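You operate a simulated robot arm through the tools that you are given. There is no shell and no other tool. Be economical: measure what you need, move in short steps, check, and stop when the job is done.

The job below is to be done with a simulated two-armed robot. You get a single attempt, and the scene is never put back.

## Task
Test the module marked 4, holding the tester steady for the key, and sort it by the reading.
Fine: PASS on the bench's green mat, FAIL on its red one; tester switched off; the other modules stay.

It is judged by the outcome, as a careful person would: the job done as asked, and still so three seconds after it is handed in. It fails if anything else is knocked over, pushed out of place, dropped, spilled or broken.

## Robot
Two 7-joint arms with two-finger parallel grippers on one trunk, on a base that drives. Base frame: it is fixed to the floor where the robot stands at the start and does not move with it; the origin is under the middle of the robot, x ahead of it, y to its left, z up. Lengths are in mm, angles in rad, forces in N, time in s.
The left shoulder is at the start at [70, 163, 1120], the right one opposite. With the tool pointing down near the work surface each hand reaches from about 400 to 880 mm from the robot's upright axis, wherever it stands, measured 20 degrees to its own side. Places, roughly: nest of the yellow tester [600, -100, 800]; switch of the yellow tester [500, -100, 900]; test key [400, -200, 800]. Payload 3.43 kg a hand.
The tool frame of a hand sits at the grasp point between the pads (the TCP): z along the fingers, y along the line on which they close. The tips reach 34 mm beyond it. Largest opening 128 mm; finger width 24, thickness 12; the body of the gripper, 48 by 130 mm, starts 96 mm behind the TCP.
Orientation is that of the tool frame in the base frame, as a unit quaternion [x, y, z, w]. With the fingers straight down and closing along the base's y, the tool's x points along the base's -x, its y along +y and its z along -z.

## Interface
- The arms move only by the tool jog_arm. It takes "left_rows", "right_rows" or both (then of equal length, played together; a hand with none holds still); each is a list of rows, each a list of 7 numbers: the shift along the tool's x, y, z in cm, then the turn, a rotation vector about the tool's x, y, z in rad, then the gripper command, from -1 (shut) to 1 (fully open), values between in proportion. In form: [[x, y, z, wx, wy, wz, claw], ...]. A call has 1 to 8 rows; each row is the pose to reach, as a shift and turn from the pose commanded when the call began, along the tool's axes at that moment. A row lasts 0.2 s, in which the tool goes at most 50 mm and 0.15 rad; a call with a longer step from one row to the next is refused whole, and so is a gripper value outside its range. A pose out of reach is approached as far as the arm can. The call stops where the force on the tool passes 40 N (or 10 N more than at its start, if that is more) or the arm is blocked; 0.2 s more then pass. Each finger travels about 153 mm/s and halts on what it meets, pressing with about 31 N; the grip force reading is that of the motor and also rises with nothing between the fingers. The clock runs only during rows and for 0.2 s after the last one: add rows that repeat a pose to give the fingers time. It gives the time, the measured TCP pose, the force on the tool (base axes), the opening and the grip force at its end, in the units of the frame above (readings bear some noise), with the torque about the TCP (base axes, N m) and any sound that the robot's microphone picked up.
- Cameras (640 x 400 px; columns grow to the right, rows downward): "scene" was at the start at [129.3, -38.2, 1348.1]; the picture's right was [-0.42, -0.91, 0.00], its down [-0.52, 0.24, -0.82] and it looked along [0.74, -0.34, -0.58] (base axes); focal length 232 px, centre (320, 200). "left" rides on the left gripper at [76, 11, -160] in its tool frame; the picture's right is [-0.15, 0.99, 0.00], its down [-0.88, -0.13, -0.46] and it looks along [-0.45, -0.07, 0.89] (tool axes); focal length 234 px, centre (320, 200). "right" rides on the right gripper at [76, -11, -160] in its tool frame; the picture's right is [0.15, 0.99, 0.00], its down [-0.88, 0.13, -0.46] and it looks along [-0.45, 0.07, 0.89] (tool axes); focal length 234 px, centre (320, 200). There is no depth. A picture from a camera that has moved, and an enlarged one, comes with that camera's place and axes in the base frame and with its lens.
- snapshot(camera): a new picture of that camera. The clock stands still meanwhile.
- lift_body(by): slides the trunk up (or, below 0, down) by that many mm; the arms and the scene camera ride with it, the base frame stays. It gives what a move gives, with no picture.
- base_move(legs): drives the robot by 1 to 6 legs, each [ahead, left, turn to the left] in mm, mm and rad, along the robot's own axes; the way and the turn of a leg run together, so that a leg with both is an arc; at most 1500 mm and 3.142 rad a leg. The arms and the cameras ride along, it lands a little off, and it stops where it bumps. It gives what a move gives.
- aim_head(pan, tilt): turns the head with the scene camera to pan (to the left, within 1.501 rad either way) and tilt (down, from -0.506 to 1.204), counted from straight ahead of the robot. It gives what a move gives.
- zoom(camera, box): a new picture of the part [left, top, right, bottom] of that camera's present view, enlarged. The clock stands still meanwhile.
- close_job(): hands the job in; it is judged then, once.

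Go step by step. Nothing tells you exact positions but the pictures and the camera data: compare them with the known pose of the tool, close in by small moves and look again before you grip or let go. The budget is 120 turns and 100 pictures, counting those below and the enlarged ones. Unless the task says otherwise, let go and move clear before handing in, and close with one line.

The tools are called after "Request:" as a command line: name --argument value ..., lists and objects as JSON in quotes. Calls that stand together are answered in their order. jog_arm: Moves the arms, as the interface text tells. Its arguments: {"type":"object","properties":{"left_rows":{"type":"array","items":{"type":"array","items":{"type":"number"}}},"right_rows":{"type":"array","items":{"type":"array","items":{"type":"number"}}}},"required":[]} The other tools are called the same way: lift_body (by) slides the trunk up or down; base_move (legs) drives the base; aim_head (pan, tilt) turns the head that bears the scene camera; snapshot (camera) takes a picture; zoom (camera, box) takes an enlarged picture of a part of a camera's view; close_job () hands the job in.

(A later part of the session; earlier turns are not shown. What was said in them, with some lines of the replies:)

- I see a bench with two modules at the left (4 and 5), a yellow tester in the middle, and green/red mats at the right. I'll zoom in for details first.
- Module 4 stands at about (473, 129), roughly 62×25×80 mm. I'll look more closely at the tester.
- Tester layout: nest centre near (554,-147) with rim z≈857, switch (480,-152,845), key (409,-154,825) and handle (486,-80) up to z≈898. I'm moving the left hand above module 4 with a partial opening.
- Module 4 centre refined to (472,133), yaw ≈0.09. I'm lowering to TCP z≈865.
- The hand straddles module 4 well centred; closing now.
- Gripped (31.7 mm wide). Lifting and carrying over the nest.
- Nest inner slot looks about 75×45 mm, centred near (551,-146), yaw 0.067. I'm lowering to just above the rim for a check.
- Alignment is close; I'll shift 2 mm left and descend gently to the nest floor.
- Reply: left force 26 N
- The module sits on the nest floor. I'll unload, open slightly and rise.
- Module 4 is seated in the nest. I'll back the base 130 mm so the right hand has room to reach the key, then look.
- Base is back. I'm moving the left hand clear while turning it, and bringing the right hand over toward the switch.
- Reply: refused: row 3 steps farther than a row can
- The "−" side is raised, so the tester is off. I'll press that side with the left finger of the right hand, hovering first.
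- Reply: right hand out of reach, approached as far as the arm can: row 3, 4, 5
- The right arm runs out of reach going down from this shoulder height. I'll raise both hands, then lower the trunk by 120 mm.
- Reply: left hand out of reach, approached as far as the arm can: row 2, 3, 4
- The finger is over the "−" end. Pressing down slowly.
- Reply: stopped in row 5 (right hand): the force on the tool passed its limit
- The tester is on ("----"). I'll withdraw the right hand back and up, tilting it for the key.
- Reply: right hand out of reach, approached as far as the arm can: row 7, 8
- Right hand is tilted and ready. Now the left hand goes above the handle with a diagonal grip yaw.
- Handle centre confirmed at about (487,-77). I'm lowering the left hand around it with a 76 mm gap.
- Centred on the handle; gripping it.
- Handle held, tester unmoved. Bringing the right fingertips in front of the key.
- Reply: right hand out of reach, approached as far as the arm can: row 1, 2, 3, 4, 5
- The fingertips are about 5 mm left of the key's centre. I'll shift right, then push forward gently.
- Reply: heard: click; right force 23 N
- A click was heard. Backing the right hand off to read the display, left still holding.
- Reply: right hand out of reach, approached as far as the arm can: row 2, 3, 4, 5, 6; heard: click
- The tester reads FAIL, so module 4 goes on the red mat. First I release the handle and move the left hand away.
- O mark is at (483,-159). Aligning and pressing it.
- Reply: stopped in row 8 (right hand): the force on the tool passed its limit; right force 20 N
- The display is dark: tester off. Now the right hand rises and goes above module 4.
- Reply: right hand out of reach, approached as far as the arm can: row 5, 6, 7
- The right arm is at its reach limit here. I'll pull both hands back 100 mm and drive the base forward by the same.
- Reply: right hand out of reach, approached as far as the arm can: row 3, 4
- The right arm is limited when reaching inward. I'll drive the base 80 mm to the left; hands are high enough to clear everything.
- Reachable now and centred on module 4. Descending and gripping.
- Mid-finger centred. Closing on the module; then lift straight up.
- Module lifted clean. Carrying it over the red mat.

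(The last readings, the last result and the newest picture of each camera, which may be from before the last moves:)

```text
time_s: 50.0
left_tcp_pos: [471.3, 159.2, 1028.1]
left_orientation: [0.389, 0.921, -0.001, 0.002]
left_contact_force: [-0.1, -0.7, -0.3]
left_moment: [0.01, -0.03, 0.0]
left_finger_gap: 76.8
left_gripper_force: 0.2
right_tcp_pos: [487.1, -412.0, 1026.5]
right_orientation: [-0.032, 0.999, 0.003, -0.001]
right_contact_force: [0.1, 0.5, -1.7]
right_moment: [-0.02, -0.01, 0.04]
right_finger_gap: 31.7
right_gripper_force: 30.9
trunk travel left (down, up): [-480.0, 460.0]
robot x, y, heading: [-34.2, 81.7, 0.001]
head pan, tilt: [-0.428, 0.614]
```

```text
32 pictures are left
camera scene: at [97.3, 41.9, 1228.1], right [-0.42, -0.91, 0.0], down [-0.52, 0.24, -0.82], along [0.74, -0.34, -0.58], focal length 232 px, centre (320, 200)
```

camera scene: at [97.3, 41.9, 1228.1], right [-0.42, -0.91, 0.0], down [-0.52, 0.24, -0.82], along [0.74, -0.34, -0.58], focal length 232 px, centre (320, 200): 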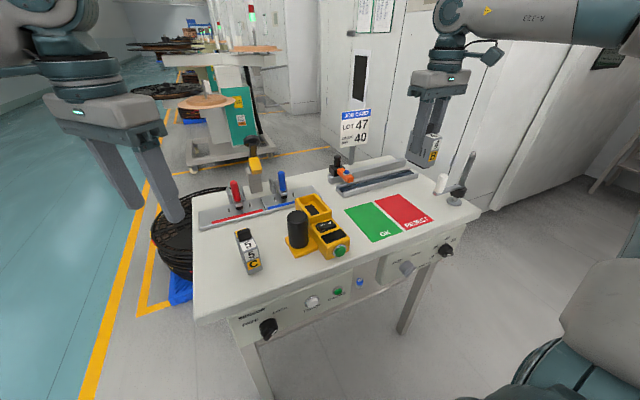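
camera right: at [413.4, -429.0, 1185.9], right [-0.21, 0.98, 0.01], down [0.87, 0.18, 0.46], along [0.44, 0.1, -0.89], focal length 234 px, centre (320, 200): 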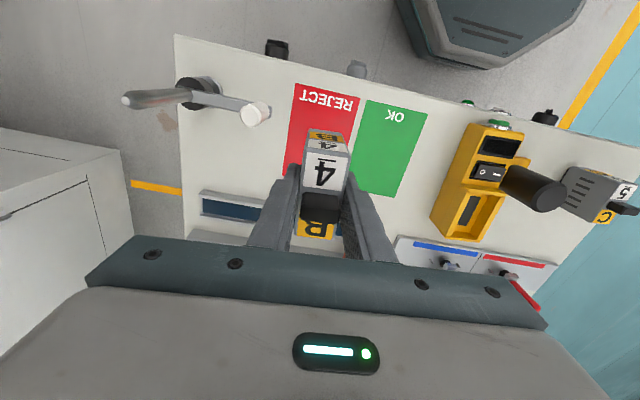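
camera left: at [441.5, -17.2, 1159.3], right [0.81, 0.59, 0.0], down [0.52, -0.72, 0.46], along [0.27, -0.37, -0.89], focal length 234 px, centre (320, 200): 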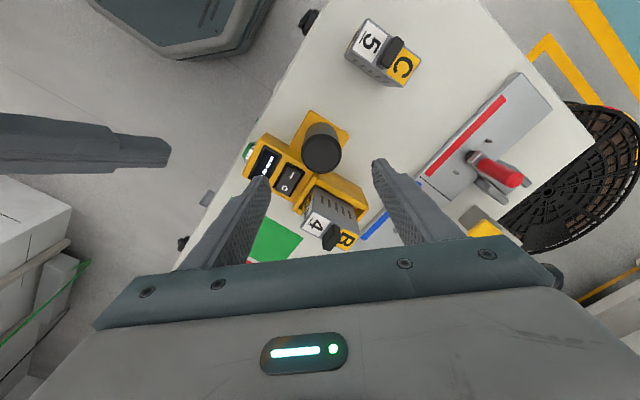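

Over the red mat. Lowering toward it.

Request:
jog_arm --right_rows '[[-0.3, 0.1, 3.5, 0, 0, 0, -1], [-0.6, 0.1, 7, 0, 0, 0, -1], [-0.6, 0.1, 10.5, 0, 0, 0, -1], [-0.6, 0.1, 13.5, 0, 0, 0, -1], [-0.6, 0.1, 15.0, 0, 0, 0, -1], [-0.6, 0.1, 15.0, 0, 0, 0, -1]]'

Request:
snapshot --camera "right"

Request:
zoom --camera "scene" --box '[330, 130, 490, 260]'

```text
time_s: 51.5
left_tcp_pos: [470.9, 158.5, 1029.1]
left_orientation: [0.389, 0.921, 0.0, 0.001]
left_contact_force: [0.1, -0.9, -0.5]
left_moment: [0.01, 0.01, 0.01]
left_finger_gap: 76.6
left_gripper_force: 0.0
right_tcp_pos: [494.4, -408.3, 877.0]
right_orientation: [-0.031, 1.0, 0.004, 0.001]
right_contact_force: [0.0, 0.1, -2.2]
right_moment: [0.01, 0.03, 0.01]
right_finger_gap: 31.8
right_gripper_force: 30.9
trunk travel left (down, up): [-480.0, 460.0]
robot x, y, heading: [-32.0, 77.2, -0.0]
head pan, tilt: [-0.428, 0.614]
```

```text
31 pictures are left
camera right: at [420.7, -427.4, 1036.3], right [-0.21, 0.98, 0.01], down [0.87, 0.18, 0.46], along [0.45, 0.1, -0.89], focal length 234 px, centre (320, 200)
```

right: 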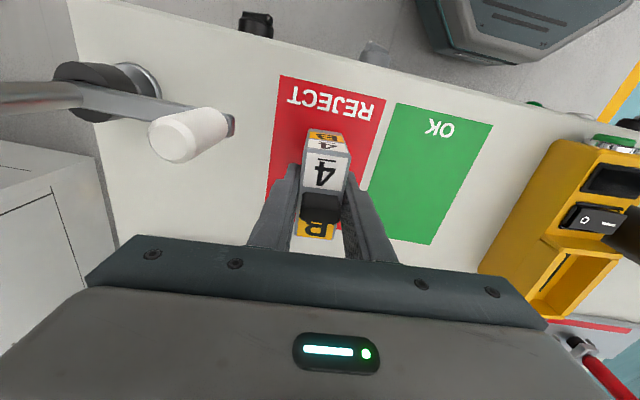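

```text
3.08 times, centred on (410, 195) of scene
camera zoom: at [96.9, 41.2, 1228.1], right [-0.42, -0.91, 0.0], down [-0.52, 0.24, -0.82], along [0.74, -0.34, -0.58], focal length 715 px, centre (43, 215)
```

zoom: 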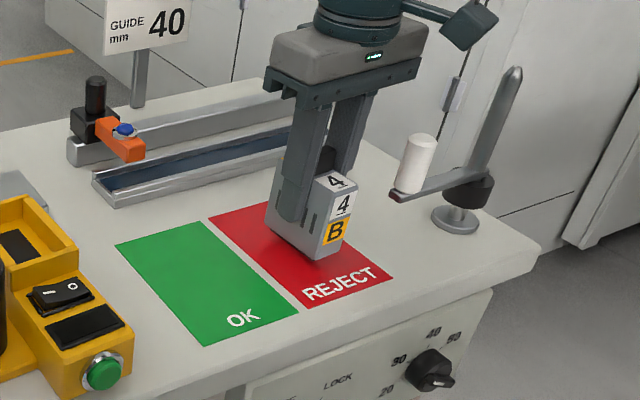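

Well inside the red mat. Slow final descent.

Request:
jog_arm --right_rows '[[0, 0, 0.3, 0, 0, 0, -1], [0, 0, 0.6, 0, 0, 0, -1], [0, 0, 0.8, 0, 0, 0, -1], [0, 0, 0.95, 0, 0, 0, -1]]'

```text
time_s: 52.5
left_tcp_pos: [470.3, 160.2, 1027.2]
left_orientation: [0.389, 0.921, -0.001, 0.002]
left_contact_force: [0.1, 0.1, 0.7]
left_moment: [0.0, -0.02, -0.03]
left_finger_gap: 76.8
left_gripper_force: 0.0
right_tcp_pos: [494.8, -410.2, 868.7]
right_orientation: [-0.031, 1.0, 0.002, 0.0]
right_contact_force: [0.3, -0.5, 2.0]
right_moment: [-0.14, 0.11, 0.02]
right_finger_gap: 31.6
right_gripper_force: 30.8
trunk travel left (down, up): [-480.0, 460.0]
robot x, y, heading: [-31.4, 79.6, -0.001]
head pan, tilt: [-0.428, 0.614]
```

Contact with the mat. Opening and rising.

Request:
jog_arm --right_rows '[[0, 0, 0.05, 0, 0, 0, -0.7], [0, 0, 0.05, 0, 0, 0, -0.3], [0, 0, 0.05, 0, 0, 0, 0], [0, 0, 0.05, 0, 0, 0, 0], [0, 0, -3, 0, 0, 0, 0], [0, 0, -7, 0, 0, 0, 0], [0, 0, -11, 0, 0, 0, 0], [0, 0, -15, 0, 0, 0, 0]]'

Request:
snapshot --camera "scene"

Request:
zoom --camera "scene" --box '[220, 150, 480, 290]'

Request:
snapshot --camera "right"

```text
time_s: 54.2
left_tcp_pos: [471.3, 160.1, 1028.9]
left_orientation: [0.389, 0.921, 0.0, 0.002]
left_contact_force: [-0.1, 0.5, 0.5]
left_moment: [-0.02, 0.01, 0.0]
left_finger_gap: 76.6
left_gripper_force: 0.1
right_tcp_pos: [494.6, -410.4, 1019.6]
right_orientation: [-0.032, 0.999, 0.003, 0.0]
right_contact_force: [0.2, 0.5, 0.9]
right_moment: [0.0, -0.03, 0.02]
right_finger_gap: 63.9
right_gripper_force: 0.0
trunk travel left (down, up): [-480.0, 460.0]
robot x, y, heading: [-35.9, 80.2, 0.003]
head pan, tilt: [-0.428, 0.614]
```

```text
29 pictures are left
camera scene: at [96.6, 41.9, 1228.1], right [-0.42, -0.91, 0.0], down [-0.52, 0.24, -0.82], along [0.74, -0.34, -0.58], focal length 232 px, centre (320, 200)
```

scene: 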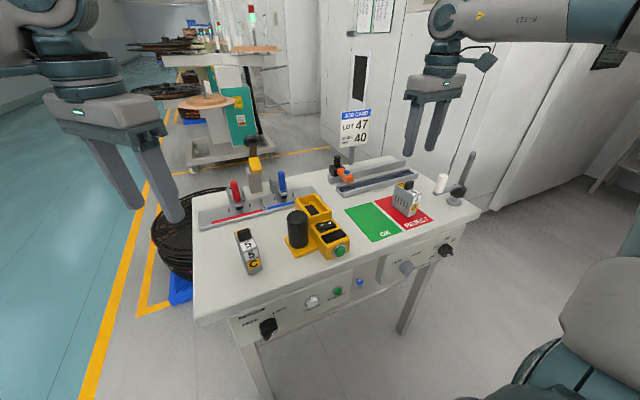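

```text
2.46 times, centred on (350, 220) of scene
camera zoom: at [96.6, 41.9, 1228.1], right [-0.42, -0.91, 0.0], down [-0.52, 0.24, -0.82], along [0.74, -0.34, -0.58], focal length 572 px, centre (246, 151)
```

zoom: 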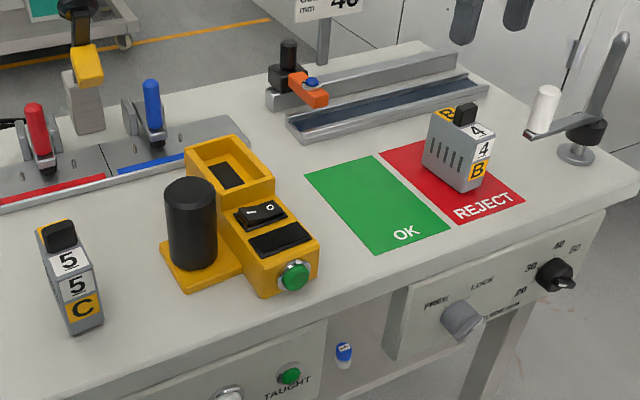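

```text
27 pictures are left
camera right: at [420.4, -428.6, 1177.0], right [-0.21, 0.98, 0.01], down [0.87, 0.18, 0.46], along [0.44, 0.1, -0.89], focal length 234 px, centre (320, 200)
```

right: 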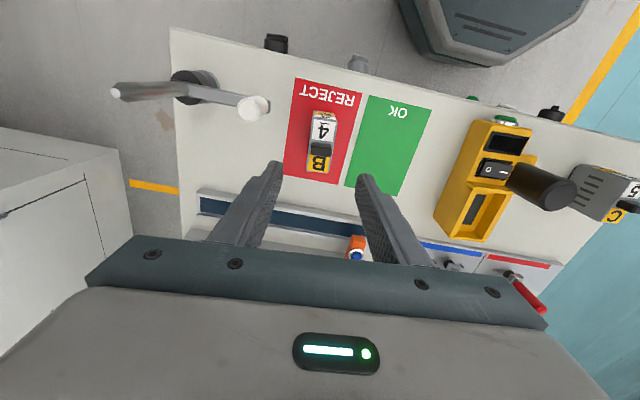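

Module 4 stands upright inside the red mat, the tester's display is dark with the switch at O, and module 5 hasn't moved. Both hands are clear, so I'm handing in.

Request:
close_job

```text
The job is handed in.
```

Module 4 read FAIL, so I stood it on the red REJECT mat, switched the tester off and left module 5 where it was.
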